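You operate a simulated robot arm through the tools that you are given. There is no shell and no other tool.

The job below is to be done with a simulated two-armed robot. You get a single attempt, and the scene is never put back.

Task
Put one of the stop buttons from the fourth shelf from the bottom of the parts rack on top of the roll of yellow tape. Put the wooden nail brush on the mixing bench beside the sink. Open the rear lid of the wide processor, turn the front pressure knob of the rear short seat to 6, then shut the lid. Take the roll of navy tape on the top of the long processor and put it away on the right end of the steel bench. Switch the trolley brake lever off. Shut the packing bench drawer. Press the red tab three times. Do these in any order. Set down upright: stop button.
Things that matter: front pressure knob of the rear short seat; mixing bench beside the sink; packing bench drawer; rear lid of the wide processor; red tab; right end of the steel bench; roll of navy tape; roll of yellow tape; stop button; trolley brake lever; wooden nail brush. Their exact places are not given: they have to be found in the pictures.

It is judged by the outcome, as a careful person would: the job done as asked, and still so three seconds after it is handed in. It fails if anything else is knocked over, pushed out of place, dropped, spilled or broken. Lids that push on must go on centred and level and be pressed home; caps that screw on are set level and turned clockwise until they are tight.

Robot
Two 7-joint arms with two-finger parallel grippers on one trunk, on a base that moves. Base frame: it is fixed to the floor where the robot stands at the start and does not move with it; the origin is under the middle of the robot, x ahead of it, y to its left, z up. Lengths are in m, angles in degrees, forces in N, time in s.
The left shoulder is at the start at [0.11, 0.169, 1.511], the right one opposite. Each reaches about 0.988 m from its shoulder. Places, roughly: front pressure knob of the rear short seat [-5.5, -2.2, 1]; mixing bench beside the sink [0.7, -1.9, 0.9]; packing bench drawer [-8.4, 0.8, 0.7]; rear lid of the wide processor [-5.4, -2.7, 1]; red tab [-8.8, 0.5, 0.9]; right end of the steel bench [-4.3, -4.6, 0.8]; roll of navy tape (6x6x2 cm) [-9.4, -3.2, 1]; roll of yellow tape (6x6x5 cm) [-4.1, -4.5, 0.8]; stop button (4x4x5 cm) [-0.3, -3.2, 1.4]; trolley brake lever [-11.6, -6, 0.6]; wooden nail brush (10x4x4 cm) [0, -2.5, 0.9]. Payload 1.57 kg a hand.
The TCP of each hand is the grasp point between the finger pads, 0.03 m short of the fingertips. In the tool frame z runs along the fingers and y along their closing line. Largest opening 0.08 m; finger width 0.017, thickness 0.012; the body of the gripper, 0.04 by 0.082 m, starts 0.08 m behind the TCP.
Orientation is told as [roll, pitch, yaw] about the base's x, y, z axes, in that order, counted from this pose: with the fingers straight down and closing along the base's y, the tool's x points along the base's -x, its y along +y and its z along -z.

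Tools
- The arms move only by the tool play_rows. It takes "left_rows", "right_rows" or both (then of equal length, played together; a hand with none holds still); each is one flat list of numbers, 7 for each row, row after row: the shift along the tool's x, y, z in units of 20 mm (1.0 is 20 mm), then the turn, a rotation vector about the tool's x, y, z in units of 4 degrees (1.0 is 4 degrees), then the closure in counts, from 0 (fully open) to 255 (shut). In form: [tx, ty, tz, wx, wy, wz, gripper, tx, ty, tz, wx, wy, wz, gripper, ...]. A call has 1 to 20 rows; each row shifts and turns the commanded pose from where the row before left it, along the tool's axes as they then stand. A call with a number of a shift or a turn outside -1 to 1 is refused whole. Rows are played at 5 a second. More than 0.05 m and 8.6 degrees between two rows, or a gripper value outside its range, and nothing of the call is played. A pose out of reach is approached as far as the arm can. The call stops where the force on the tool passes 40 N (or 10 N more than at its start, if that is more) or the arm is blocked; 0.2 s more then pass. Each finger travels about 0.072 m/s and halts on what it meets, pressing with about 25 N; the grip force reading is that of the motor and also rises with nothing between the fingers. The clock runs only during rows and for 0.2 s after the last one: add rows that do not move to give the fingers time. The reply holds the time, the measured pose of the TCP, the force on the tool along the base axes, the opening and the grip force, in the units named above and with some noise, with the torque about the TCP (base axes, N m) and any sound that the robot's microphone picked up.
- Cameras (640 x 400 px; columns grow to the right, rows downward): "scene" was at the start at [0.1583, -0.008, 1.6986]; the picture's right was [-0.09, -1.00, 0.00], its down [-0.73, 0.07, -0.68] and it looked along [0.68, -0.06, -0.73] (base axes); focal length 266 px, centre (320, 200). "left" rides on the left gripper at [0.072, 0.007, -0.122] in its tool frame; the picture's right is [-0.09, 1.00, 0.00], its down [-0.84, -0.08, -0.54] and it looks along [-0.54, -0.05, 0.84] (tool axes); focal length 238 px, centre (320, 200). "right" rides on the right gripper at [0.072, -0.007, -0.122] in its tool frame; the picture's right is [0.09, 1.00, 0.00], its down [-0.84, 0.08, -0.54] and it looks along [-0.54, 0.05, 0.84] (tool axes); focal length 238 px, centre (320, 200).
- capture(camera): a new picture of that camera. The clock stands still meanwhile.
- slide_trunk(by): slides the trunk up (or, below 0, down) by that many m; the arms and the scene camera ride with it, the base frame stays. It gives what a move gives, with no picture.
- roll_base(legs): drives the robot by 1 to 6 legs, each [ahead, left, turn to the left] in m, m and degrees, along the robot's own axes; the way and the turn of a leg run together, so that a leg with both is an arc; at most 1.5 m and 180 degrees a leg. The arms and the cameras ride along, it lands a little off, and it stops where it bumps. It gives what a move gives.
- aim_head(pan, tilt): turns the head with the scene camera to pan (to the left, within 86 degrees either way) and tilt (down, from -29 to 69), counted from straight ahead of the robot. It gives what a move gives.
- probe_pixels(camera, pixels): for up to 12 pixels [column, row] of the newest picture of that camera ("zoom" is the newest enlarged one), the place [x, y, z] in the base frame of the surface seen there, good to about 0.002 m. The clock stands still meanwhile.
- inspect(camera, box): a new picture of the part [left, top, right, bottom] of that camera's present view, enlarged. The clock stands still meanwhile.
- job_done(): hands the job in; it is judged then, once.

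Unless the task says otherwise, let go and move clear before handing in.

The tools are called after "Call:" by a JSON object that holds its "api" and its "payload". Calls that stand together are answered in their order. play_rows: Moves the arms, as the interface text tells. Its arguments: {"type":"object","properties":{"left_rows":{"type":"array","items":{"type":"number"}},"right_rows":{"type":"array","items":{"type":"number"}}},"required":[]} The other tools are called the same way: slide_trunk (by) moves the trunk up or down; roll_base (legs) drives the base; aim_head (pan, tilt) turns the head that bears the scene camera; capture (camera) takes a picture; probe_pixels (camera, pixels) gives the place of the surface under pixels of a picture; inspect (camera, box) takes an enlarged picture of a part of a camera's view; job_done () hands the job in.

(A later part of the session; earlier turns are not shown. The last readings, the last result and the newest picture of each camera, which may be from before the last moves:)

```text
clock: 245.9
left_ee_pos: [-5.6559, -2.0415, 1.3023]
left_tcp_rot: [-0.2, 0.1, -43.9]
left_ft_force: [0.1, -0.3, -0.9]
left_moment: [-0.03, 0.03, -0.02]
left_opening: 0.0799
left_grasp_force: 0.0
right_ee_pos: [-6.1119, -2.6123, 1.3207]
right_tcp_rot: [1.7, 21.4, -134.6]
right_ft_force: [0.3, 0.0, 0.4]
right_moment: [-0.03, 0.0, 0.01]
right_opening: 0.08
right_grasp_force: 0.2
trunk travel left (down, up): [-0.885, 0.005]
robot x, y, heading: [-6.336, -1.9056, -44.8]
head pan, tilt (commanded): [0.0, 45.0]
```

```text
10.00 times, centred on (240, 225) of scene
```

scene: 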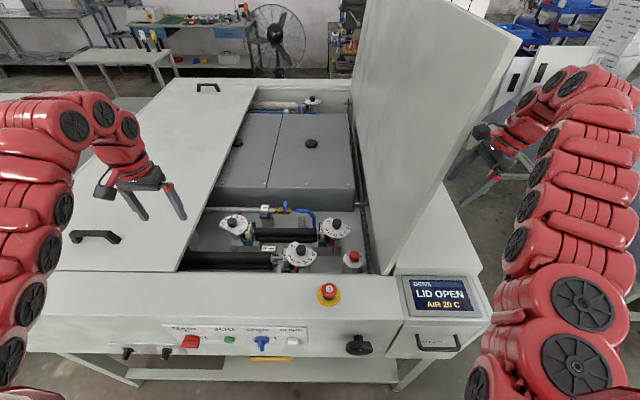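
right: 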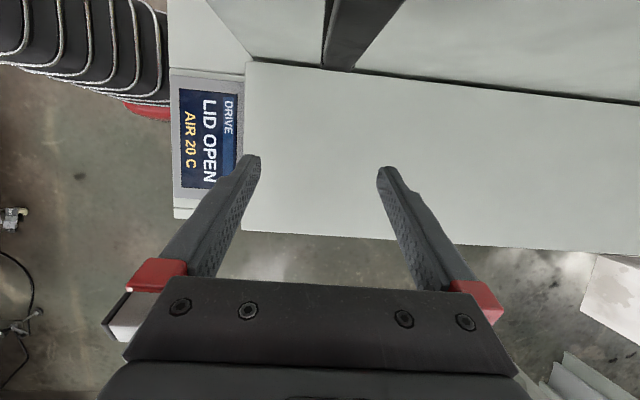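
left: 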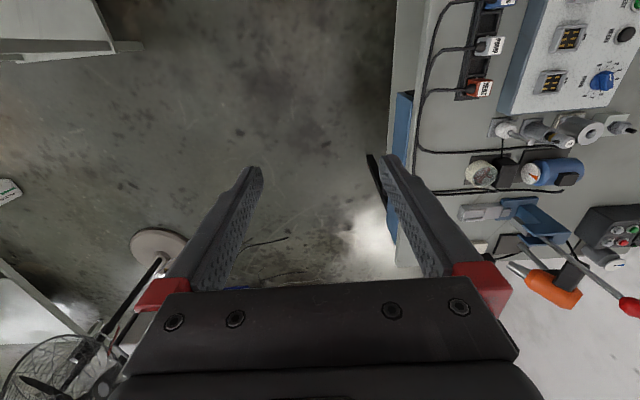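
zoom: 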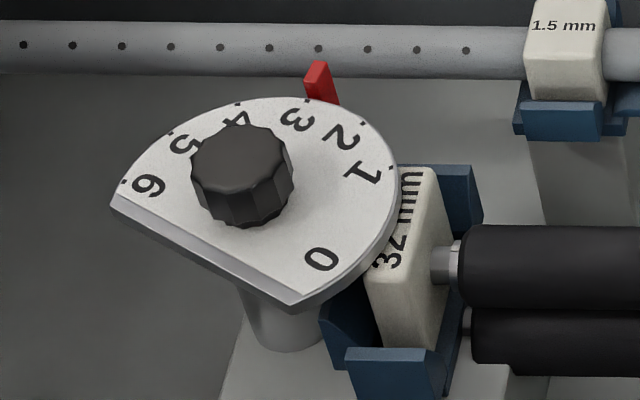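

Numbers fit a circle about (-5.5355,-2.2295); the pointer (-58.3°) stands at 3 (-57.9°) and 6 is near +36°, so about 92–95° clockwise is needed. I'll probe the tick marks for precision.

Call:
{"api": "probe_pixels", "payload": {"camera": "zoom", "pixels": [[125, 184], [170, 135], [240, 105], [308, 101], [360, 124], [390, 168], [318, 66], [330, 100], [241, 155], [205, 160], [280, 160], [241, 222]]}}

```text
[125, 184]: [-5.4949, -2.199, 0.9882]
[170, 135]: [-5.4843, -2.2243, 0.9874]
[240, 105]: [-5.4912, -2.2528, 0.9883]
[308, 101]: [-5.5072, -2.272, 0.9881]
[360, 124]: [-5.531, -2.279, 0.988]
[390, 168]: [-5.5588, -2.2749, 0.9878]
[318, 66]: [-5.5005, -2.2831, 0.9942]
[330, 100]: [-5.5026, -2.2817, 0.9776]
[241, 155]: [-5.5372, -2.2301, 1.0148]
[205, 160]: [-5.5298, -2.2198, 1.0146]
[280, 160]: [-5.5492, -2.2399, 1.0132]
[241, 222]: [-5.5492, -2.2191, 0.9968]
```

Tick spacing is 30° per number and the pointer stands exactly at 3, so 90° clockwise brings 6 to it. I'll move the base 7 cm nearer and lower the trunk 0.15 m so that the left hand can reach.

Call:
{"api": "roll_base", "payload": {"legs": [[0.07, 0, 0]]}}

Call:
{"api": "slide_trunk", "payload": {"by": -0.15}}

Call:
{"api": "capture", "payload": {"camera": "scene"}}

Call:
{"api": "capture", "payload": {"camera": "left"}}

```text
clock: 246.9
left_ee_pos: [-5.6146, -2.0899, 1.3064]
left_tcp_rot: [0.0, -0.3, -44.1]
left_ft_force: [0.2, -0.2, 0.2]
left_moment: [-0.06, -0.03, 0.03]
left_opening: 0.0798
left_grasp_force: 0.0
right_ee_pos: [-6.071, -2.6615, 1.3231]
right_tcp_rot: [1.8, 21.6, -134.6]
right_ft_force: [-0.1, 0.2, 0.0]
right_moment: [-0.05, -0.02, 0.0]
right_opening: 0.0804
right_grasp_force: 0.1
trunk travel left (down, up): [-0.885, 0.005]
robot x, y, heading: [-6.2857, -1.9515, -44.8]
head pan, tilt (commanded): [0.0, 45.0]
```

```text
clock: 248.7
left_ee_pos: [-5.6119, -2.0937, 1.1539]
left_tcp_rot: [0.0, 0.0, -44.0]
left_ft_force: [-0.4, -0.1, 0.3]
left_moment: [0.02, -0.01, 0.0]
left_opening: 0.0801
left_grasp_force: 0.0
right_ee_pos: [-6.0675, -2.6652, 1.1693]
right_tcp_rot: [1.7, 21.7, -134.7]
right_ft_force: [0.3, 0.9, 0.0]
right_moment: [-0.01, -0.03, -0.02]
right_opening: 0.0799
right_grasp_force: 0.2
trunk travel left (down, up): [-0.735, 0.155]
robot x, y, heading: [-6.2862, -1.9515, -44.7]
head pan, tilt (commanded): [0.0, 45.0]
```

```text
taken
```

scene: 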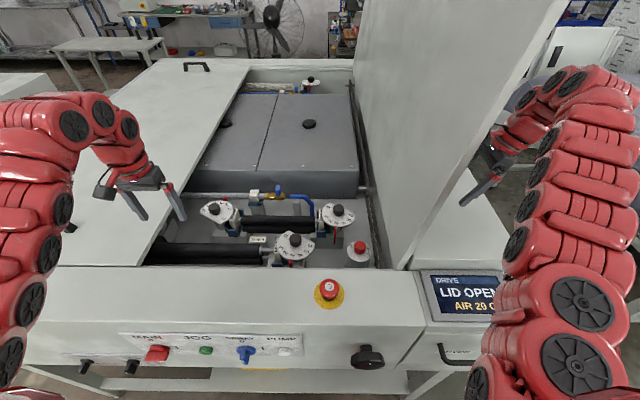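

```text
taken
```

left: 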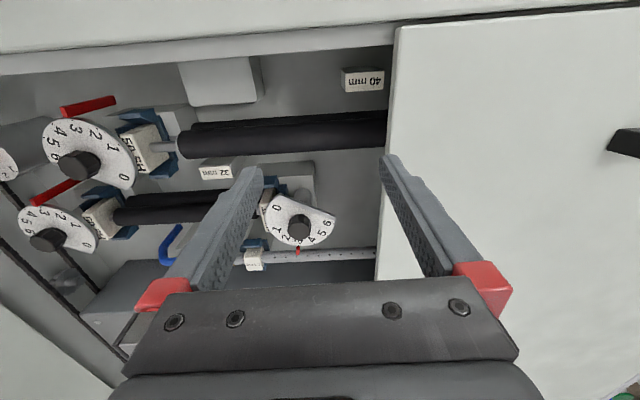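

The left hand camera shows the dial at (298,220). I'll move the left hand over the knob and turn it 45° counter-clockwise in preparation.

Call:
{"api": "play_rows", "payload": {"left_rows": [-0.926, -0.281, 0, 0, 0, 0, 0, -0.926, -0.281, 0, 0, 0, 0, 0, -0.926, -0.281, 0, 0, 0, 0, 0, -0.926, -0.281, 0, 0, 0, 0, 0, -0.926, -0.281, 0, 0, 0, 0, 0, -0.926, -0.281, 0, 0, 0, 0, 0, -0.926, -0.281, 0, 0, 0, 0, 0, -0.926, -0.281, 0, 0, 0, 0, 0, 0, 0, 0, 0, 0, -0.9375, 0, 0, 0, 0, 0, 0, -0.9375, 0, 0, 0, 0, 0, 0, -0.9375, 0, 0, 0, 0, 0, 0, -0.9375, 0, 0, 0, 0, 0, 0, -0.9375, 0, 0, 0, 0, 0, 0, -0.9375, 0, 0, 0, 0, 0, 0, -0.9375, 0, 0, 0, 0, 0, 0, -0.9375, 0, 0, 0, 0, 0, 0, -0.9375, 0, 0, 0, 0, 0, 0, -0.9375, 0, 0, 0, 0, 0, 0, -0.9375, 0, 0, 0, 0, 0, 0, -0.9375, 0]}}

Call:
{"api": "capture", "payload": {"camera": "left"}}

Call:
{"api": "capture", "payload": {"camera": "scene"}}

```text
clock: 252.9
left_ee_pos: [-5.5544, -2.1991, 1.1546]
left_tcp_rot: [0.1, 0.0, 1.0]
left_ft_force: [-0.6, -0.5, 0.2]
left_moment: [-0.02, 0.0, -0.01]
left_opening: 0.0802
left_grasp_force: 0.1
left hand out of reach, approached as far as the arm can: row 7, 8
right_ee_pos: [-6.0679, -2.6652, 1.1696]
right_tcp_rot: [1.6, 21.7, -134.8]
right_ft_force: [-0.5, 0.4, 0.0]
right_moment: [0.01, 0.02, 0.0]
right_opening: 0.0798
right_grasp_force: 0.2
trunk travel left (down, up): [-0.735, 0.155]
robot x, y, heading: [-6.2889, -1.9514, -44.6]
head pan, tilt (commanded): [0.0, 45.0]
```

```text
taken
```

left: 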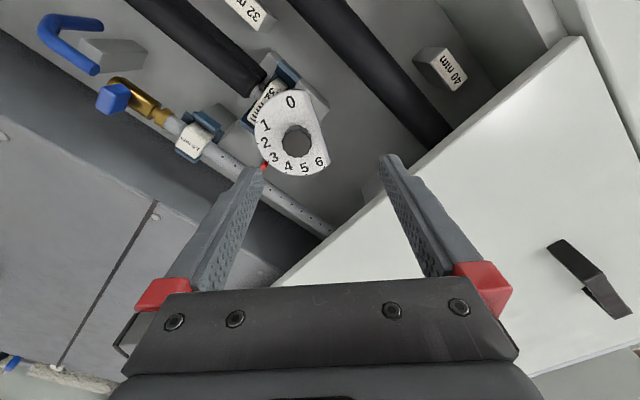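

```text
taken
```

scene: 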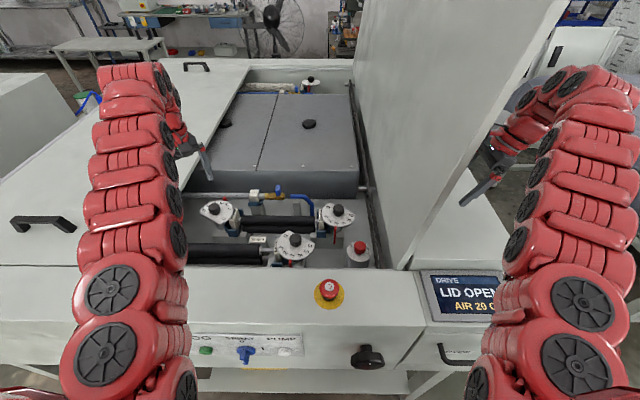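

The hand stopped 3.5 cm short at this height. I'll lower 8 cm, which gains reach, and shift the rest.

Call:
{"api": "play_rows", "payload": {"left_rows": [0, 0, 1, 0, 0, 0, 40, 0, 0, 1, 0, 0, 0, 40, 0, 0, 1, 0, 0, 0, 40, 0, 0, 1, 0, 0, 0, 40, -0.435, -0.755, 0, 0, 0, 0, 40, -0.435, -0.755, 0, 0, 0, 0, 40, 0, 0, 0, 0, 0, 0, 40]}}

Call:
{"api": "capture", "payload": {"camera": "left"}}

```text
clock: 254.5
left_ee_pos: [-5.5559, -2.222, 1.074]
left_tcp_rot: [0.0, 0.1, 1.0]
left_ft_force: [0.0, 0.2, 1.0]
left_moment: [0.01, -0.01, -0.01]
left_opening: 0.0675
left_grasp_force: 0.0
left hand out of reach, approached as far as the arm can: row 5, 6
right_ee_pos: [-6.067, -2.6654, 1.171]
right_tcp_rot: [1.6, 21.6, -134.8]
right_ft_force: [0.5, -0.1, -0.6]
right_moment: [-0.01, -0.01, 0.02]
right_opening: 0.0799
right_grasp_force: 0.0
trunk travel left (down, up): [-0.735, 0.155]
robot x, y, heading: [-6.2821, -1.9514, -44.8]
head pan, tilt (commanded): [0.0, 45.0]
```

```text
taken
```

left: 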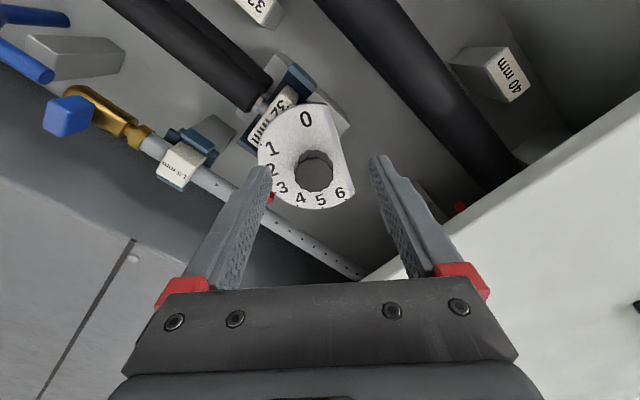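

The hand needs 2 cm more toward the knob. I'll nudge the base ahead 3 cm.

Call:
{"api": "roll_base", "payload": {"legs": [[0.03, 0, 0]]}}

Call:
{"api": "capture", "payload": {"camera": "left"}}

```text
clock: 255.3
left_ee_pos: [-5.5371, -2.2415, 1.0762]
left_tcp_rot: [-0.1, -0.1, 0.9]
left_ft_force: [-0.2, 0.0, -0.4]
left_moment: [-0.05, -0.05, 0.0]
left_opening: 0.0669
left_grasp_force: 0.1
right_ee_pos: [-6.0509, -2.6829, 1.1729]
right_tcp_rot: [1.9, 21.7, -134.5]
right_ft_force: [-0.7, 0.4, 1.2]
right_moment: [-0.08, -0.05, -0.05]
right_opening: 0.08
right_grasp_force: 0.0
trunk travel left (down, up): [-0.735, 0.155]
robot x, y, heading: [-6.2645, -1.9751, -44.8]
head pan, tilt (commanded): [0.0, 45.0]
```

```text
taken
```

left: 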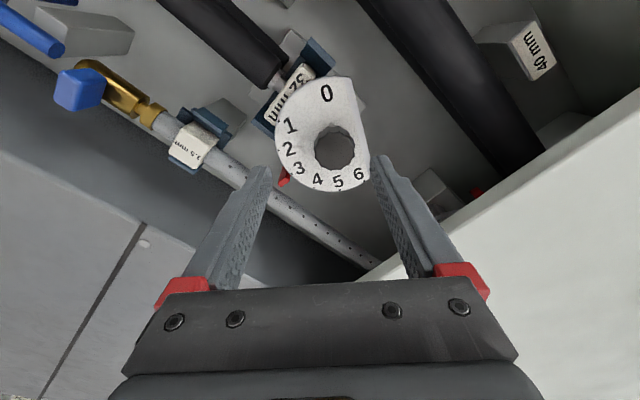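

The TCP is now at (-5.537,-2.2415); I'll probe the knob from this view to fix its axis.

Call:
{"api": "probe_pixels", "payload": {"camera": "left", "pixels": [[332, 145], [315, 148], [352, 148], [332, 128], [335, 162], [288, 178], [358, 173], [300, 168], [326, 93]]}}

Call:
{"api": "inspect", "payload": {"camera": "left", "box": [260, 70, 390, 210]}}

```text
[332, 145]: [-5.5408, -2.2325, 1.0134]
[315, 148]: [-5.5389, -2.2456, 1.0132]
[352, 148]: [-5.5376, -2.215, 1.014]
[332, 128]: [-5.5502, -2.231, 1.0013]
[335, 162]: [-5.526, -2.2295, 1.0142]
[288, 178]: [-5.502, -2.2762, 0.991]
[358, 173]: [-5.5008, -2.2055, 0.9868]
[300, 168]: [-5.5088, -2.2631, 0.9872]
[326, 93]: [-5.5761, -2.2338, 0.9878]
```

```text
2.86 times, centred on (325, 140) of left
```

zoom: 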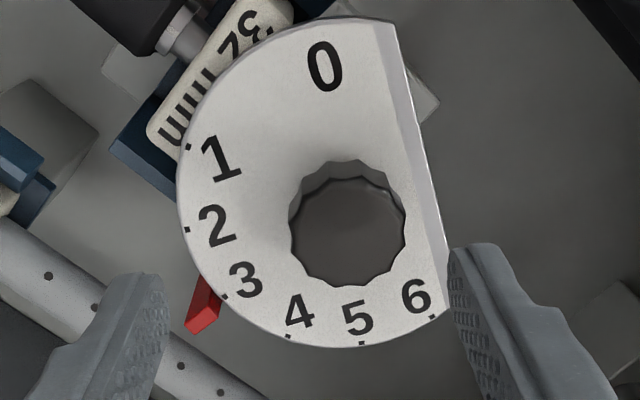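

The knob's centre is (-5.537,-2.2303), about 31 mm across. I'll shift 11 mm, descend to TCP 1.024 (tips 6 mm above the plate), and check.

Call:
{"api": "play_rows", "payload": {"left_rows": [0, 0.56, 0, 0, 0, 0, 40, 0, 0, 0.87, 0, 0, 0, 40, 0, 0, 0.87, 0, 0, 0, 40, 0, 0, 0.87, 0, 0, 0, 40, 0, 0, 0, 0, 0, 0, 40]}}

Call:
{"api": "capture", "payload": {"camera": "left"}}

```text
clock: 256.5
left_ee_pos: [-5.5343, -2.2323, 1.0218]
left_tcp_rot: [0.0, 0.1, 1.0]
left_ft_force: [0.6, -0.2, -0.4]
left_moment: [0.0, 0.02, 0.02]
left_opening: 0.0672
left_grasp_force: 0.1
right_ee_pos: [-6.0466, -2.6879, 1.1693]
right_tcp_rot: [1.6, 21.8, -134.6]
right_ft_force: [-0.4, 0.2, 0.9]
right_moment: [0.01, -0.01, 0.02]
right_opening: 0.08
right_grasp_force: 0.0
trunk travel left (down, up): [-0.735, 0.155]
robot x, y, heading: [-6.2629, -1.9731, -44.8]
head pan, tilt (commanded): [0.0, 45.0]
```

```text
taken
```

left: 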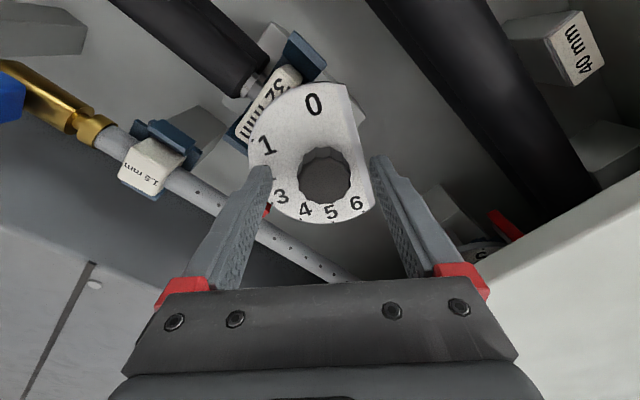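

The knob (325,180) is between the fingers, tips just above the plate. I'll centre 3 mm and close on it.

Call:
{"api": "play_rows", "payload": {"left_rows": [0.13, 0.1, 0, 0, 0, 0, 40, 0, 0, 0, 0, 0, 0, 120, 0, 0, 0, 0, 0, 0, 255, 0, 0, 0, 0, 0, 0, 255, 0, 0, 0, 0, 0, 0, 255]}}

Call:
{"api": "capture", "payload": {"camera": "left"}}

```text
clock: 257.7
left_ee_pos: [-5.5368, -2.2295, 1.0239]
left_tcp_rot: [0.0, 0.0, 1.0]
left_ft_force: [1.5, 0.1, 1.7]
left_moment: [-0.07, -0.17, 0.04]
left_opening: 0.0326
left_grasp_force: 40.5
right_ee_pos: [-6.0479, -2.6867, 1.1697]
right_tcp_rot: [1.8, 21.7, -134.7]
right_ft_force: [-0.1, 0.3, 0.3]
right_moment: [0.0, -0.01, -0.05]
right_opening: 0.0801
right_grasp_force: 0.1
trunk travel left (down, up): [-0.735, 0.155]
robot x, y, heading: [-6.2622, -1.9682, -44.7]
head pan, tilt (commanded): [0.0, 45.0]
```

```text
taken
```

left: 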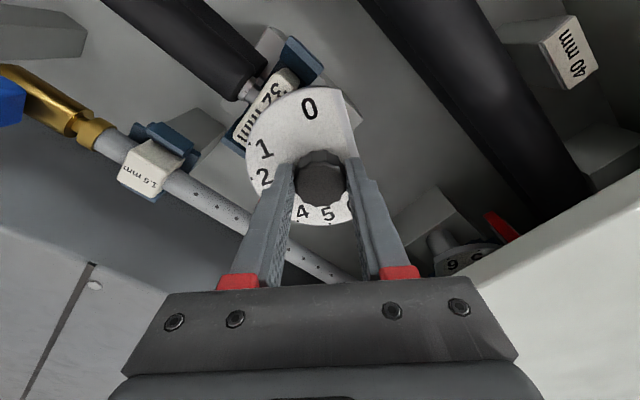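

The knob is gripped (32.6 mm). I'll turn it 30° clockwise first and check how the dial responds.

Call:
{"api": "play_rows", "payload": {"left_rows": [0, 0, 0, 0, 0, 0.75, 255, 0, 0, 0, 0, 0, 0.75, 255, 0, 0, 0, 0, 0, 0.75, 255, 0, 0, 0, 0, 0, 0.75, 255, 0, 0, 0, 0, 0, 0.75, 255, 0, 0, 0, 0, 0, 0.75, 255, 0, 0, 0, 0, 0, 0.75, 255, 0, 0, 0, 0, 0, 0.75, 255, 0, 0, 0, 0, 0, 0.75, 255, 0, 0, 0, 0, 0, 0.75, 255, 0, 0, 0, 0, 0, 0, 255]}}

Call:
{"api": "capture", "payload": {"camera": "left"}}

```text
clock: 260.1
left_ee_pos: [-5.5358, -2.2276, 1.0229]
left_tcp_rot: [-0.2, 0.1, -29.0]
left_ft_force: [7.3, 13.9, 0.2]
left_moment: [0.21, -0.77, 0.07]
left_opening: 0.0326
left_grasp_force: 41.2
right_ee_pos: [-6.0457, -2.685, 1.1719]
right_tcp_rot: [1.7, 21.6, -134.6]
right_ft_force: [0.3, -0.6, 0.1]
right_moment: [-0.02, 0.03, -0.01]
right_opening: 0.0799
right_grasp_force: 0.0
trunk travel left (down, up): [-0.735, 0.155]
robot x, y, heading: [-6.2652, -1.9717, -44.8]
head pan, tilt (commanded): [0.0, 45.0]
```

```text
taken
```

left: 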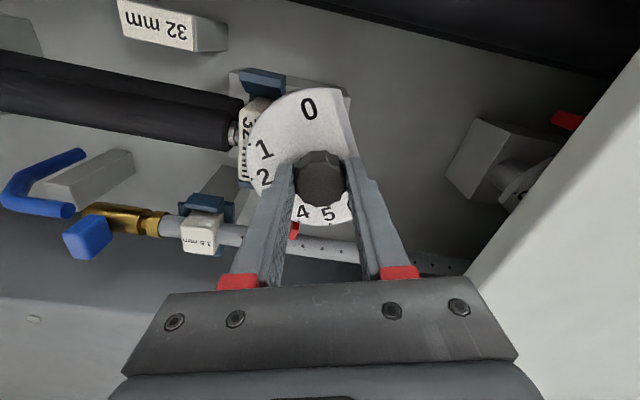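

The dial turned with the hand; the pointer (295,232) is now at 4. There's ~16 N of side force, so I'll shift 2 mm toward the true axis and turn another 30°.

Call:
{"api": "play_rows", "payload": {"left_rows": [0, 0.1, 0, 0, 0, 0.75, 255, 0, 0, 0, 0, 0, 0.75, 255, 0, 0, 0, 0, 0, 0.75, 255, 0, 0, 0, 0, 0, 0.75, 255, 0, 0, 0, 0, 0, 0.75, 255, 0, 0, 0, 0, 0, 0.75, 255, 0, 0, 0, 0, 0, 0.75, 255, 0, 0, 0, 0, 0, 0.75, 255, 0, 0, 0, 0, 0, 0.75, 255, 0, 0, 0, 0, 0, 0.75, 255, 0, 0, 0, 0, 0, 0, 255]}}

Call:
{"api": "capture", "payload": {"camera": "left"}}

```text
clock: 262.5
left_ee_pos: [-5.5352, -2.2276, 1.0225]
left_tcp_rot: [-0.1, 0.0, -59.1]
left_ft_force: [5.0, 7.6, -0.7]
left_moment: [-0.42, -0.65, 0.05]
left_opening: 0.0325
left_grasp_force: 39.9
right_ee_pos: [-6.0476, -2.6848, 1.1703]
right_tcp_rot: [1.7, 21.6, -134.6]
right_ft_force: [-0.7, 0.1, -0.1]
right_moment: [0.0, -0.02, 0.01]
right_opening: 0.08
right_grasp_force: 0.1
trunk travel left (down, up): [-0.735, 0.155]
robot x, y, heading: [-6.2645, -1.9702, -45.0]
head pan, tilt (commanded): [0.0, 45.0]
```

```text
taken
```

left: 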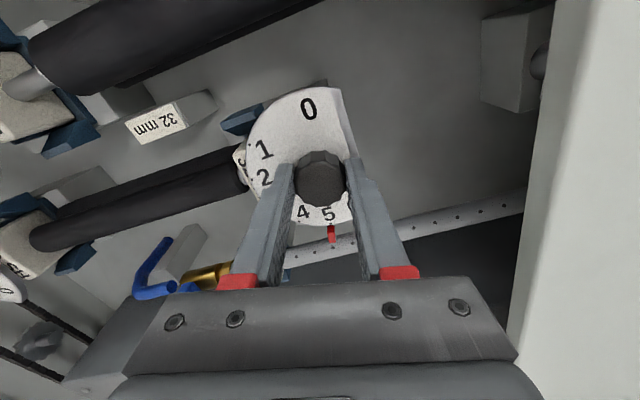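

The pointer (331,232) now stands at 5. I'll turn the last 30°.

Call:
{"api": "play_rows", "payload": {"left_rows": [0, 0.05, 0, 0, 0, 0.75, 255, 0, 0, 0, 0, 0, 0.75, 255, 0, 0, 0, 0, 0, 0.75, 255, 0, 0, 0, 0, 0, 0.75, 255, 0, 0, 0, 0, 0, 0.75, 255, 0, 0, 0, 0, 0, 0.75, 255, 0, 0, 0, 0, 0, 0.75, 255, 0, 0, 0, 0, 0, 0.75, 255, 0, 0, 0, 0, 0, 0.75, 255, 0, 0, 0, 0, 0, 0.75, 255, 0, 0, 0, 0, 0, 0, 255]}}

Call:
{"api": "capture", "payload": {"camera": "left"}}

Call:
{"api": "inspect", "payload": {"camera": "left", "box": [260, 150, 400, 270]}}

```text
clock: 264.9
left_ee_pos: [-5.5343, -2.2265, 1.0217]
left_tcp_rot: [-0.1, 0.0, -89.0]
left_ft_force: [6.5, 3.7, 3.4]
left_moment: [0.33, -0.54, 0.01]
left_opening: 0.0328
left_grasp_force: 40.6
right_ee_pos: [-6.0469, -2.6865, 1.1711]
right_tcp_rot: [1.7, 21.6, -134.7]
right_ft_force: [-0.3, -0.2, 0.2]
right_moment: [-0.01, 0.03, 0.0]
right_opening: 0.08
right_grasp_force: 0.0
trunk travel left (down, up): [-0.735, 0.155]
robot x, y, heading: [-6.2623, -1.9724, -44.5]
head pan, tilt (commanded): [0.0, 45.0]
```

```text
taken
```

left: 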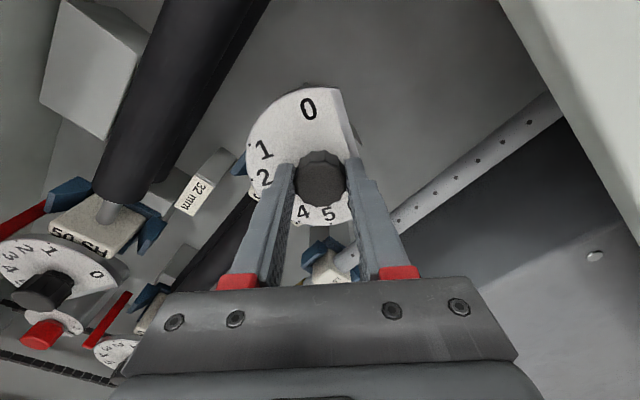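

```text
3.33 times, centred on (330, 210) of left
```

zoom: 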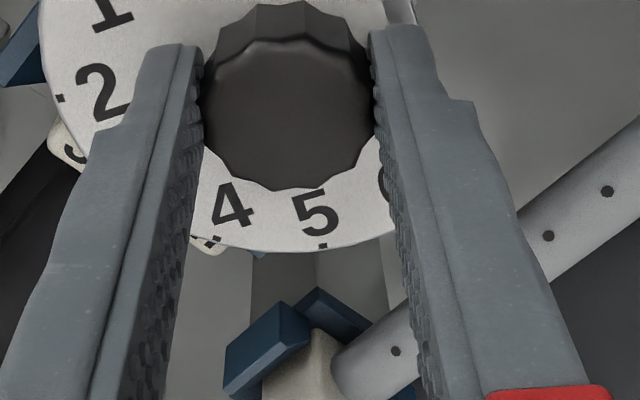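

The pointer is now hidden behind the right finger, as expected for 6. I'll release gently, rise a few centimetres and check the reading.

Call:
{"api": "play_rows", "payload": {"left_rows": [0, 0, 0, 0, 0, 0, 148, 0, 0, 0, 0, 0, 0, 130, 0, 0, 0, 0, 0, 0, 90, 0, 0, 0, 0, 0, 0, 50, 0, 0, 0, 0, 0, 0, 40, 0, 0, -0.5, 0, 0, 0, 40, 0, 0, -1, 0, 0, 0, 40, 0, 0, -1, 0, 0, 0, 40]}}

Call:
{"api": "capture", "payload": {"camera": "left"}}

Call:
{"api": "inspect", "payload": {"camera": "left", "box": [260, 70, 400, 210]}}

```text
clock: 266.7
left_ee_pos: [-5.5333, -2.2277, 1.0733]
left_tcp_rot: [0.0, 0.0, -89.0]
left_ft_force: [0.2, -0.1, -0.2]
left_moment: [-0.01, 0.02, 0.0]
left_opening: 0.0673
left_grasp_force: 0.0
right_ee_pos: [-6.0472, -2.6875, 1.1709]
right_tcp_rot: [1.6, 21.6, -134.6]
right_ft_force: [-0.4, -0.5, -0.4]
right_moment: [-0.01, -0.03, 0.0]
right_opening: 0.0797
right_grasp_force: 0.0
trunk travel left (down, up): [-0.735, 0.155]
robot x, y, heading: [-6.2649, -1.9738, -44.8]
head pan, tilt (commanded): [0.0, 45.0]
```

```text
taken
```

left: 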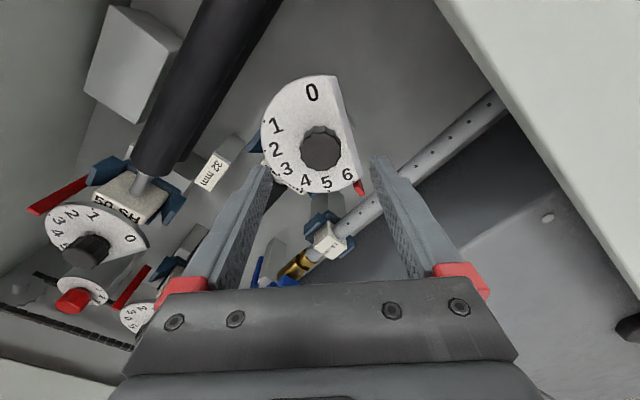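

```text
2.86 times, centred on (330, 140) of left
```

zoom: 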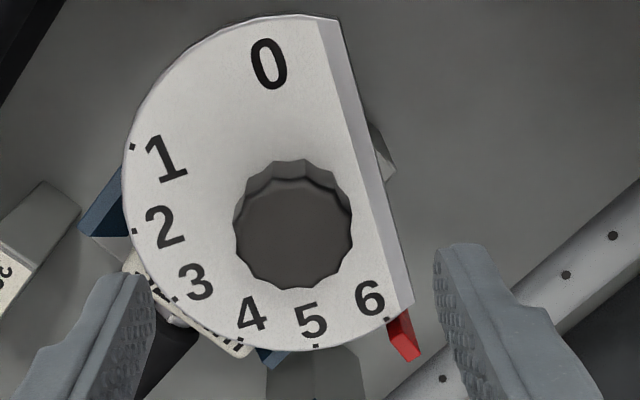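

The red pointer (400,330 in the zoom) now stands by the 6 mark (387,318). I'll probe ticks and pointer for the exact angle.

Call:
{"api": "probe_pixels", "payload": {"camera": "zoom", "pixels": [[386, 318], [316, 345], [240, 343], [176, 300], [134, 232], [132, 148], [402, 322], [408, 345], [293, 225]]}}

Call:
{"api": "inspect", "payload": {"camera": "left", "box": [325, 160, 375, 200]}}

```text
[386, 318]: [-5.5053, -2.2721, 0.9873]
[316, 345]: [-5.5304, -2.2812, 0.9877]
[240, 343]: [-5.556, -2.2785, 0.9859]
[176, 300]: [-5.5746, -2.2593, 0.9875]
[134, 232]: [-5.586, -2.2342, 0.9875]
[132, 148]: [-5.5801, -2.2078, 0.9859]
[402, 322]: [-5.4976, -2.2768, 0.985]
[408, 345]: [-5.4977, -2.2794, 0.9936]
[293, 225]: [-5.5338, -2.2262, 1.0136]
```

```text
10.00 times, centred on (350, 180) of left
```

zoom: 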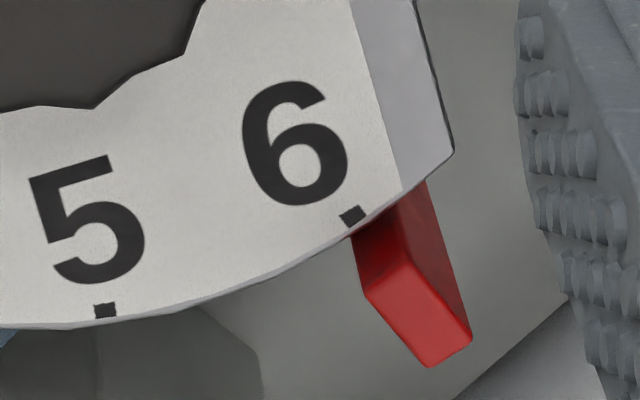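

I'll probe the pointer's faces in the tight zoom to judge whether 6 is exactly at its centre.

Call:
{"api": "probe_pixels", "payload": {"camera": "zoom", "pixels": [[352, 216], [105, 311], [365, 262], [385, 275], [400, 290], [430, 350], [455, 340], [420, 215], [440, 270], [375, 245]]}}

Call:
{"api": "inspect", "payload": {"camera": "scene", "box": [190, 190, 250, 240]}}

```text
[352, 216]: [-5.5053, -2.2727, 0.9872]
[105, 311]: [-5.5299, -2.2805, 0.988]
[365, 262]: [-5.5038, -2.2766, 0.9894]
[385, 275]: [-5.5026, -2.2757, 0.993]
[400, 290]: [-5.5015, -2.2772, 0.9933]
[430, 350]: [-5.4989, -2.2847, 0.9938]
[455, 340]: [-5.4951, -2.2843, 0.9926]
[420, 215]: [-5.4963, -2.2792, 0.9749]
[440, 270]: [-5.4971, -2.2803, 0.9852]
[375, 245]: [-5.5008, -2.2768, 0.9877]
```

```text
8.00 times, centred on (220, 215) of scene
```

zoom: 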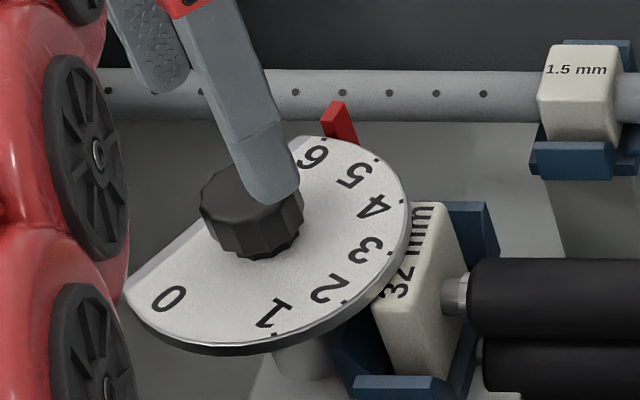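

Pointer centre (-55.0°) and the 6 tick (-55.4°) agree, so the knob reads 6. I'll raise the trunk to lift the left hand out of the machine, then set up the right hand to shut the lid.

Call:
{"api": "slide_trunk", "payload": {"by": 0.15}}

Call:
{"api": "play_rows", "payload": {"right_rows": [0, 0, 0, 0, 1, 0, 255, 0, 0, 0, 0, 1, 0, 255, 0, 0, 0, 0, 1, 0, 255, 0, 0, 0, 0, 1, 0, 255, 0, 0, 0, 0, 1, 0, 255, 0, 0, 0, 0, 1, 0, 255, 0, 0, 0, 0, 1, 0, 255]}}

Call:
{"api": "capture", "payload": {"camera": "scene"}}

Call:
{"api": "capture", "payload": {"camera": "right"}}

```text
clock: 268.5
left_ee_pos: [-5.5345, -2.2285, 1.2223]
left_tcp_rot: [0.0, 0.0, -89.0]
left_ft_force: [0.2, 0.9, 0.1]
left_moment: [-0.02, 0.04, 0.02]
left_opening: 0.0672
left_grasp_force: 0.0
right_ee_pos: [-6.0479, -2.6873, 1.32]
right_tcp_rot: [1.6, 21.7, -134.6]
right_ft_force: [0.0, -0.2, -0.2]
right_moment: [0.01, 0.05, -0.02]
right_opening: 0.0799
right_grasp_force: 0.0
trunk travel left (down, up): [-0.885, 0.005]
robot x, y, heading: [-6.262, -1.9734, -44.7]
head pan, tilt (commanded): [0.0, 45.0]
```

```text
clock: 270.1
left_ee_pos: [-5.5354, -2.23, 1.223]
left_tcp_rot: [0.0, 0.0, -89.0]
left_ft_force: [-0.1, -0.7, 0.4]
left_moment: [0.05, -0.01, -0.03]
left_opening: 0.0674
left_grasp_force: 0.0
right_ee_pos: [-6.0397, -2.6334, 1.2982]
right_tcp_rot: [2.4, 49.8, -133.5]
right_ft_force: [-1.0, -0.3, 0.1]
right_moment: [0.01, -0.03, -0.03]
right_opening: 0.0
right_grasp_force: 21.7
right hand out of reach, approached as far as the arm can: row 1, 3, 5, 6, 7
trunk travel left (down, up): [-0.885, 0.005]
robot x, y, heading: [-6.2639, -1.973, -44.5]
head pan, tilt (commanded): [0.0, 45.0]
```

```text
taken
```

scene: 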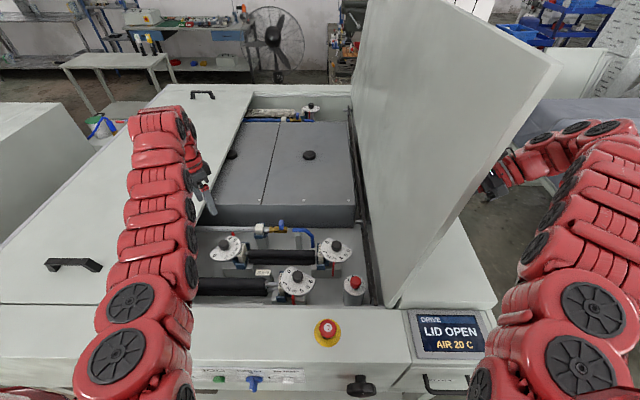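

```text
taken
```

right: 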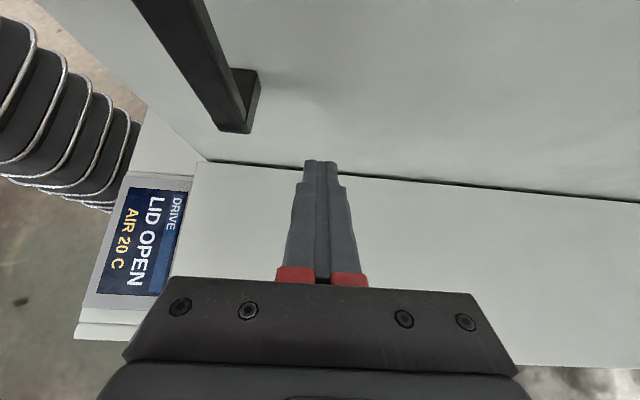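

The right hand is tilted 50° with fingers closed, pointing at the lid's outer face. I'll shift it 3 cm clear of the handle and push the lid by strafing the base left 0.15 m, watching it.

Call:
{"api": "play_rows", "payload": {"right_rows": [0, 0.75, 0, 0, 0, 0, 255, 0, 0.75, 0, 0, 0, 0, 255]}}

Call:
{"api": "roll_base", "payload": {"legs": [[0, 0.15, 0]]}}

Call:
{"api": "capture", "payload": {"camera": "scene"}}

Call:
{"api": "capture", "payload": {"camera": "right"}}

```text
clock: 270.7
left_ee_pos: [-5.5354, -2.2288, 1.2231]
left_tcp_rot: [0.0, 0.1, -89.0]
left_ft_force: [-0.1, 0.4, 0.5]
left_moment: [-0.03, 0.0, 0.02]
left_opening: 0.0673
left_grasp_force: 0.0
right_ee_pos: [-6.0253, -2.6322, 1.2991]
right_tcp_rot: [2.4, 49.5, -133.4]
right_ft_force: [0.0, 0.3, 0.5]
right_moment: [0.01, 0.02, 0.0]
right_opening: 0.0
right_grasp_force: 21.2
right hand out of reach, approached as far as the arm can: row 1, 2
trunk travel left (down, up): [-0.885, 0.005]
robot x, y, heading: [-6.2651, -1.968, -44.7]
head pan, tilt (commanded): [0.0, 45.0]
```

```text
clock: 271.7
left_ee_pos: [-5.4949, -2.1913, 1.2235]
left_tcp_rot: [0.1, 0.0, -89.2]
left_ft_force: [-1.0, 0.3, 0.2]
left_moment: [-0.01, 0.0, -0.02]
left_opening: 0.0673
left_grasp_force: 0.1
right_ee_pos: [-5.9919, -2.5986, 1.2979]
right_tcp_rot: [2.7, 48.7, -134.4]
right_ft_force: [-13.5, -10.0, 0.1]
right_moment: [-0.01, 0.4, 0.1]
right_opening: 0.0
right_grasp_force: 20.8
trunk travel left (down, up): [-0.885, 0.005]
robot x, y, heading: [-6.2223, -1.9327, -44.8]
head pan, tilt (commanded): [0.0, 45.0]
stopped in leg 1: the force on the tool passed its limit at 50 N (the readings are from after the stop); the commanded pose is now the measured one
```

```text
taken
```

scene: 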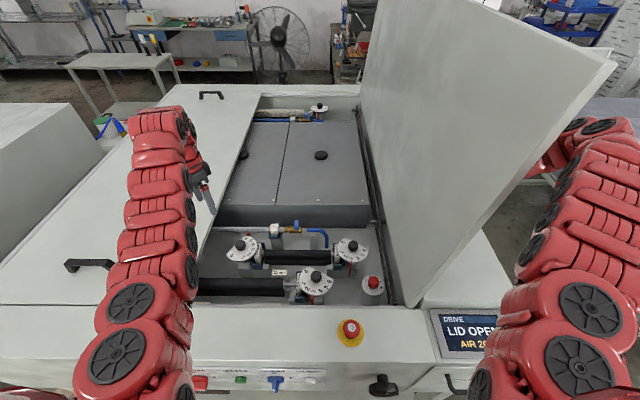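

```text
taken
```

right: 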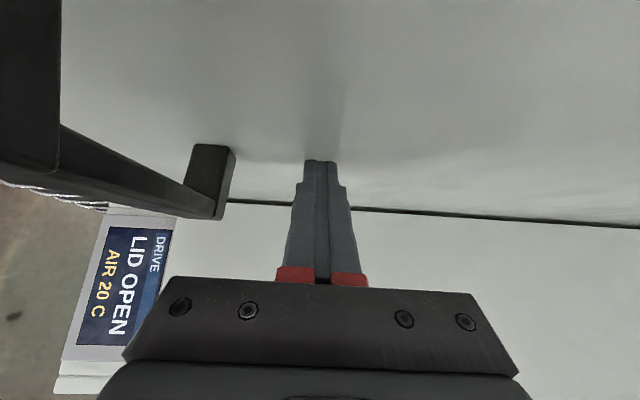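

The lid resists a fast push (50 N), easing to 17 N at rest, so it is damped. I'll push in short, slow base steps.

Call:
{"api": "roll_base", "payload": {"legs": [[0, 0.02, 0], [0, 0.02, 0], [0, 0.02, 0]]}}

Call:
{"api": "capture", "payload": {"camera": "scene"}}

```text
clock: 273.3
left_ee_pos: [-5.4516, -2.147, 1.2234]
left_tcp_rot: [0.1, 0.0, -89.2]
left_ft_force: [-0.8, -0.1, 0.4]
left_moment: [0.01, 0.01, 0.0]
left_opening: 0.0675
left_grasp_force: 0.1
right_ee_pos: [-5.9482, -2.5544, 1.3001]
right_tcp_rot: [2.9, 49.2, -134.1]
right_ft_force: [-7.0, -10.3, 5.8]
right_moment: [0.03, -0.02, -0.03]
right_opening: 0.0
right_grasp_force: 21.7
trunk travel left (down, up): [-0.885, 0.005]
robot x, y, heading: [-6.1775, -1.8845, -45.1]
head pan, tilt (commanded): [0.0, 45.0]
```

```text
taken
```

scene: 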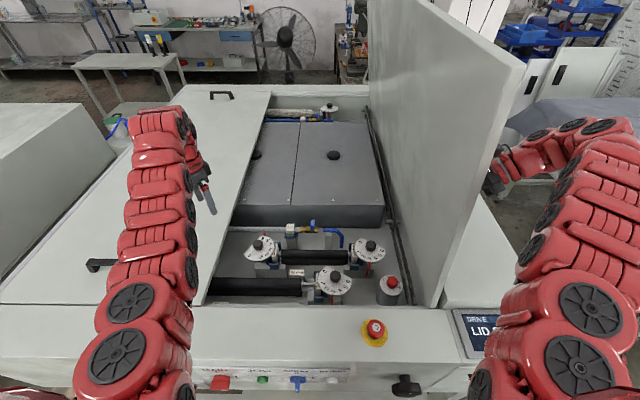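

That works with about 12 N. I'll continue in small steps.

Call:
{"api": "roll_base", "payload": {"legs": [[0, 0.02, 0], [0, 0.02, 0], [0, 0.02, 0], [0, 0.02, 0], [0, 0.02, 0]]}}

Call:
{"api": "capture", "payload": {"camera": "scene"}}

```text
clock: 275.6
left_ee_pos: [-5.3817, -2.0736, 1.2238]
left_tcp_rot: [0.1, -0.1, -89.1]
left_ft_force: [0.1, -0.7, -0.2]
left_moment: [-0.01, -0.02, -0.04]
left_opening: 0.0673
left_grasp_force: 0.1
right_ee_pos: [-5.8768, -2.4806, 1.3007]
right_tcp_rot: [3.2, 49.2, -133.8]
right_ft_force: [-1.8, -4.6, 9.8]
right_moment: [0.24, -0.13, -0.06]
right_opening: 0.0
right_grasp_force: 21.4
trunk travel left (down, up): [-0.885, 0.005]
robot x, y, heading: [-6.1057, -1.8136, -44.5]
head pan, tilt (commanded): [0.0, 45.0]
```

```text
taken
```

scene: 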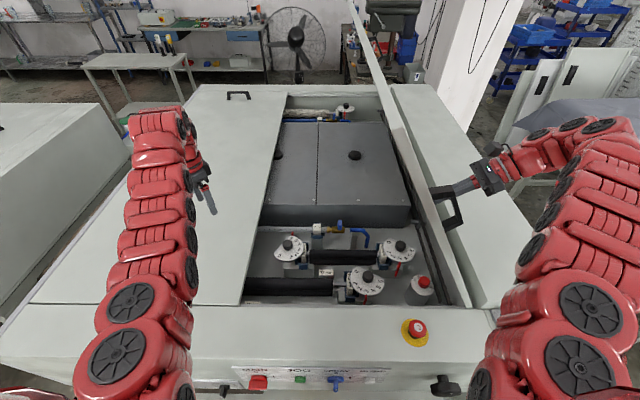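

The lid is at about 60°. I'll push on in small steps toward 40°.

Call:
{"api": "roll_base", "payload": {"legs": [[0, 0.02, 0], [0, 0.02, 0], [0, 0.02, 0], [0, 0.02, 0]]}}

Call:
{"api": "capture", "payload": {"camera": "scene"}}

Call:
{"api": "capture", "payload": {"camera": "right"}}

```text
clock: 277.6
left_ee_pos: [-5.3241, -2.017, 1.2228]
left_tcp_rot: [0.1, 0.0, -89.2]
left_ft_force: [-0.8, 0.2, 0.5]
left_moment: [0.01, -0.03, -0.01]
left_opening: 0.0672
left_grasp_force: 0.1
right_ee_pos: [-5.8182, -2.4243, 1.3005]
right_tcp_rot: [3.3, 49.3, -133.7]
right_ft_force: [-0.5, -0.7, 6.2]
right_moment: [0.15, -0.05, -0.02]
right_opening: 0.0
right_grasp_force: 21.1
trunk travel left (down, up): [-0.885, 0.005]
robot x, y, heading: [-6.0552, -1.7577, -44.7]
head pan, tilt (commanded): [0.0, 45.0]
```

```text
taken
```

scene: 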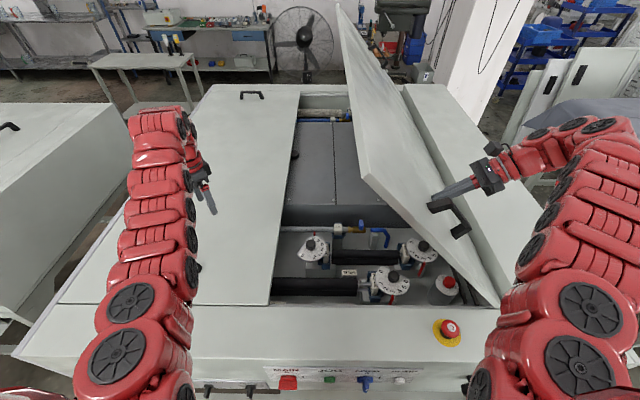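

```text
taken
```

right: 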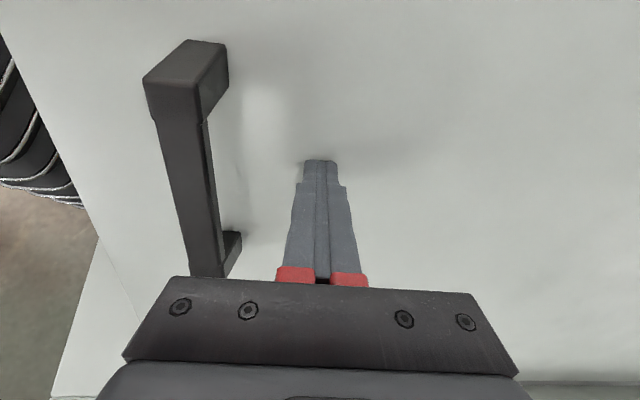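

The lid is near 48° and presses only ~6 N; the handle lies to the tool's -y side (200,160). I'll back the hand off along its axis and see whether the lid stays put.

Call:
{"api": "play_rows", "payload": {"right_rows": [0, 0, -0.9, 0, 0, 0, 0, 0, 0, -0.9, 0, 0, 0, 0, 0, 0, -0.9, 0, 0, 0, 0, 0, 0, 0, 0, 0, 0, 0]}}

Call:
{"api": "capture", "payload": {"camera": "scene"}}

Call:
{"api": "capture", "payload": {"camera": "right"}}

```text
clock: 278.6
left_ee_pos: [-5.3223, -2.0169, 1.2233]
left_tcp_rot: [0.0, 0.0, -89.2]
left_ft_force: [0.2, 0.4, 1.2]
left_moment: [0.01, 0.0, 0.03]
left_opening: 0.0675
left_grasp_force: 0.1
right_ee_pos: [-5.8215, -2.4267, 1.3084]
right_tcp_rot: [3.2, 49.3, -133.8]
right_ft_force: [1.5, -2.6, 3.4]
right_moment: [0.06, 0.06, 0.07]
right_opening: 0.0776
right_grasp_force: 0.0
right hand out of reach, approached as far as the arm can: row 1, 2, 3
trunk travel left (down, up): [-0.885, 0.005]
robot x, y, heading: [-6.0499, -1.755, -44.8]
head pan, tilt (commanded): [0.0, 45.0]
```

```text
taken
```

scene: 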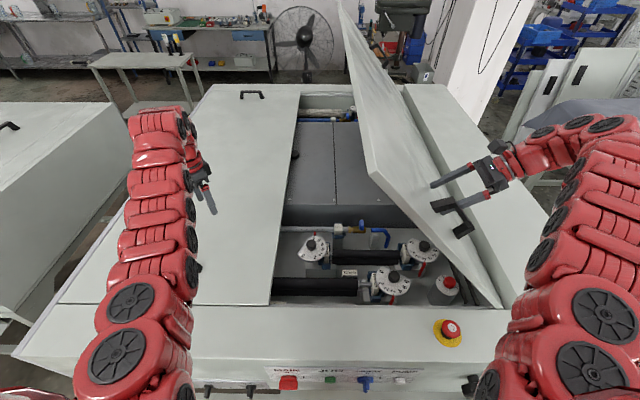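

```text
taken
```

right: 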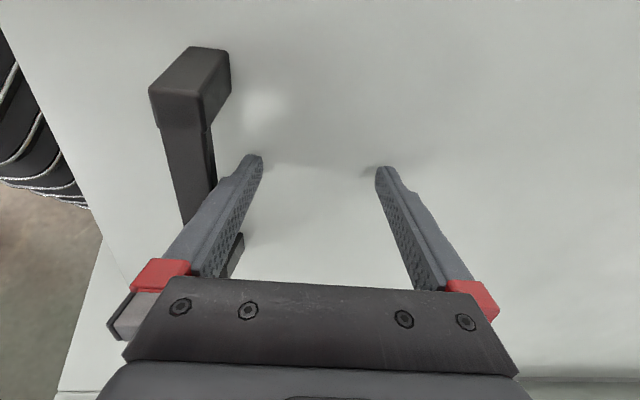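

The lid creeps open when unsupported here and is strongly damped, so I'll simply press it down slowly with closed fingertips, following its arc. First to about 30°.

Call:
{"api": "play_rows", "payload": {"right_rows": [0, 0, 0, 0, 0, 0, 255, 0, 0, 0, 0, 0, 0, 255, 0, 0, 0, 0, 0, 0, 255, -0.019, 0, 0.277, 0, 0, 0, 255, -0.019, 0, 0.277, 0, 0, 0, 255, -0.019, 0, 0.277, 0, 0, 0, 255, -0.019, 0, 0.277, 0, 0, 0, 255, -0.019, 0, 0.277, 0, 0, 0, 255, -0.019, 0, 0.277, 0, 0, 0, 255, -0.019, 0, 0.277, 0, 0, 0, 255, -0.019, 0, 0.277, 0, 0, 0, 255, -0.019, 0, 0.277, 0, 0, 0, 255, -0.019, 0, 0.277, 0, 0, 0, 255]}}

Call:
{"api": "capture", "payload": {"camera": "scene"}}

```text
clock: 281.4
left_ee_pos: [-5.3238, -2.0163, 1.2222]
left_tcp_rot: [0.0, 0.0, -89.2]
left_ft_force: [0.0, -0.1, -0.4]
left_moment: [-0.01, -0.01, 0.0]
left_opening: 0.0673
left_grasp_force: 0.0
right_ee_pos: [-5.7915, -2.3993, 1.2683]
right_tcp_rot: [3.3, 49.1, -133.7]
right_ft_force: [-3.1, -1.6, 1.0]
right_moment: [-0.02, 0.09, 0.09]
right_opening: 0.0
right_grasp_force: 21.1
trunk travel left (down, up): [-0.885, 0.005]
robot x, y, heading: [-6.0516, -1.7605, -44.8]
head pan, tilt (commanded): [0.0, 45.0]
```

```text
taken
```

scene: 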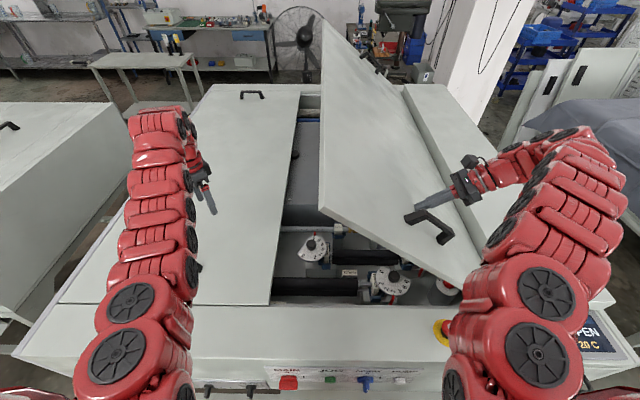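

The lid is now below 40° and my fingertips barely touch. I'll wait a second and look whether it closes on its own.

Call:
{"api": "play_rows", "payload": {"right_rows": [0, 0, 0, 0, 0, 0, 255, 0, 0, 0, 0, 0, 0, 255, 0, 0, 0, 0, 0, 0, 255, 0, 0, 0, 0, 0, 0, 255, 0, 0, 0, 0, 0, 0, 255]}}

Call:
{"api": "capture", "payload": {"camera": "scene"}}

```text
clock: 282.6
left_ee_pos: [-5.3225, -2.0166, 1.2218]
left_tcp_rot: [-0.1, -0.1, -89.2]
left_ft_force: [-0.8, 0.9, 0.4]
left_moment: [-0.03, 0.01, 0.03]
left_opening: 0.0675
left_grasp_force: 0.1
right_ee_pos: [-5.7912, -2.3998, 1.2698]
right_tcp_rot: [3.4, 49.2, -133.7]
right_ft_force: [-1.1, -0.2, 0.8]
right_moment: [0.03, 0.01, 0.02]
right_opening: 0.0
right_grasp_force: 21.7
trunk travel left (down, up): [-0.885, 0.005]
robot x, y, heading: [-6.0538, -1.7602, -44.5]
head pan, tilt (commanded): [0.0, 45.0]
```

```text
taken
```

scene: 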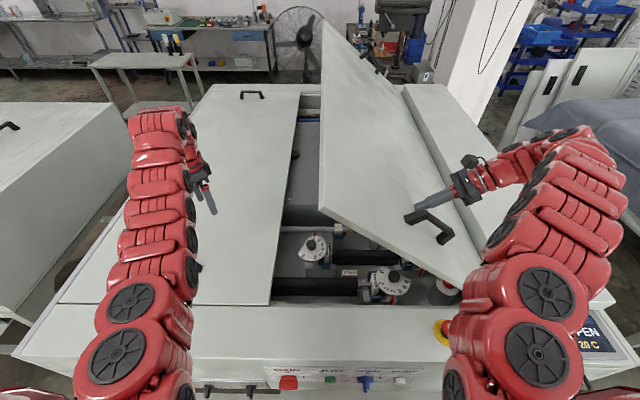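

The lid holds still. I'll press on along the arc, slowly, toward 20°.

Call:
{"api": "play_rows", "payload": {"right_rows": [-0.066, 0, 0.261, 0, 0, 0, 255, -0.066, 0, 0.261, 0, 0, 0, 255, -0.066, 0, 0.261, 0, 0, 0, 255, -0.066, 0, 0.261, 0, 0, 0, 255, -0.066, 0, 0.261, 0, 0, 0, 255, -0.066, 0, 0.261, 0, 0, 0, 255, -0.066, 0, 0.261, 0, 0, 0, 255, -0.066, 0, 0.261, 0, 0, 0, 255, -0.066, 0, 0.261, 0, 0, 0, 255, -0.066, 0, 0.261, 0, 0, 0, 255, -0.111, 0, 0.246, 0, 0, 0, 255, -0.111, 0, 0.246, 0, 0, 0, 255, -0.111, 0, 0.246, 0, 0, 0, 255, -0.111, 0, 0.246, 0, 0, 0, 255, -0.111, 0, 0.246, 0, 0, 0, 255, -0.111, 0, 0.246, 0, 0, 0, 255, -0.111, 0, 0.246, 0, 0, 0, 255, -0.111, 0, 0.246, 0, 0, 0, 255, -0.111, 0, 0.246, 0, 0, 0, 255, -0.111, 0, 0.246, 0, 0, 0, 255]}}

Call:
{"api": "capture", "payload": {"camera": "scene"}}

```text
clock: 286.8
left_ee_pos: [-5.3239, -2.0165, 1.2234]
left_tcp_rot: [0.0, 0.0, -89.2]
left_ft_force: [-0.5, -0.5, 0.5]
left_moment: [-0.02, -0.01, 0.0]
left_opening: 0.0674
left_grasp_force: 0.1
right_ee_pos: [-5.7508, -2.3642, 1.1759]
right_tcp_rot: [3.2, 49.3, -133.8]
right_ft_force: [-0.3, 0.0, 0.2]
right_moment: [-0.01, -0.01, -0.01]
right_opening: 0.0001
right_grasp_force: 21.6
trunk travel left (down, up): [-0.885, 0.005]
robot x, y, heading: [-6.0506, -1.7563, -44.5]
head pan, tilt (commanded): [0.0, 45.0]
```

```text
taken
```

scene: 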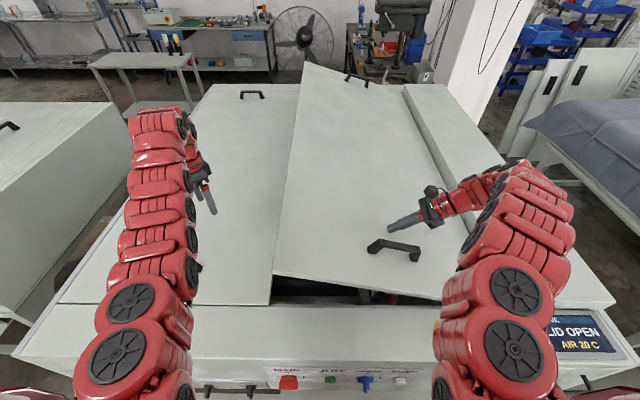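

The lid is nearly down (gap at (340,290)). I'll follow down the last two segments and press it shut.

Call:
{"api": "play_rows", "payload": {"right_rows": [-0.152, 0, 0.223, 0, 0, 0, 255, -0.152, 0, 0.223, 0, 0, 0, 255, -0.152, 0, 0.223, 0, 0, 0, 255, -0.152, 0, 0.223, 0, 0, 0, 255, -0.152, 0, 0.223, 0, 0, 0, 255, -0.152, 0, 0.223, 0, 0, 0, 255, -0.152, 0, 0.223, 0, 0, 0, 255, -0.152, 0, 0.223, 0, 0, 0, 255, -0.152, 0, 0.223, 0, 0, 0, 255, -0.152, 0, 0.223, 0, 0, 0, 255, -0.189, 0, 0.194, 0, 0, 0, 255, -0.189, 0, 0.194, 0, 0, 0, 255, -0.189, 0, 0.194, 0, 0, 0, 255, -0.189, 0, 0.194, 0, 0, 0, 255, -0.189, 0, 0.194, 0, 0, 0, 255, -0.189, 0, 0.194, 0, 0, 0, 255, -0.189, 0, 0.194, 0, 0, 0, 255, -0.189, 0, 0.194, 0, 0, 0, 255]}}

Call:
{"api": "capture", "payload": {"camera": "scene"}}

```text
clock: 290.6
left_ee_pos: [-5.3231, -2.0165, 1.2229]
left_tcp_rot: [0.0, 0.0, -89.2]
left_ft_force: [-0.2, -1.0, 0.7]
left_moment: [-0.02, -0.01, 0.04]
left_opening: 0.0673
left_grasp_force: 0.1
right_ee_pos: [-5.7347, -2.3545, 1.0822]
right_tcp_rot: [3.2, 49.3, -133.8]
right_ft_force: [0.8, -0.2, 0.5]
right_moment: [0.0, 0.02, -0.02]
right_opening: 0.0
right_grasp_force: 20.9
trunk travel left (down, up): [-0.885, 0.005]
robot x, y, heading: [-6.0476, -1.7581, -44.8]
head pan, tilt (commanded): [0.0, 45.0]
```

```text
taken
```

scene: 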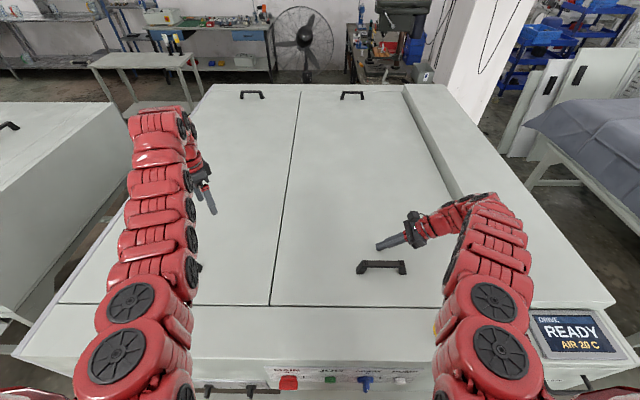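

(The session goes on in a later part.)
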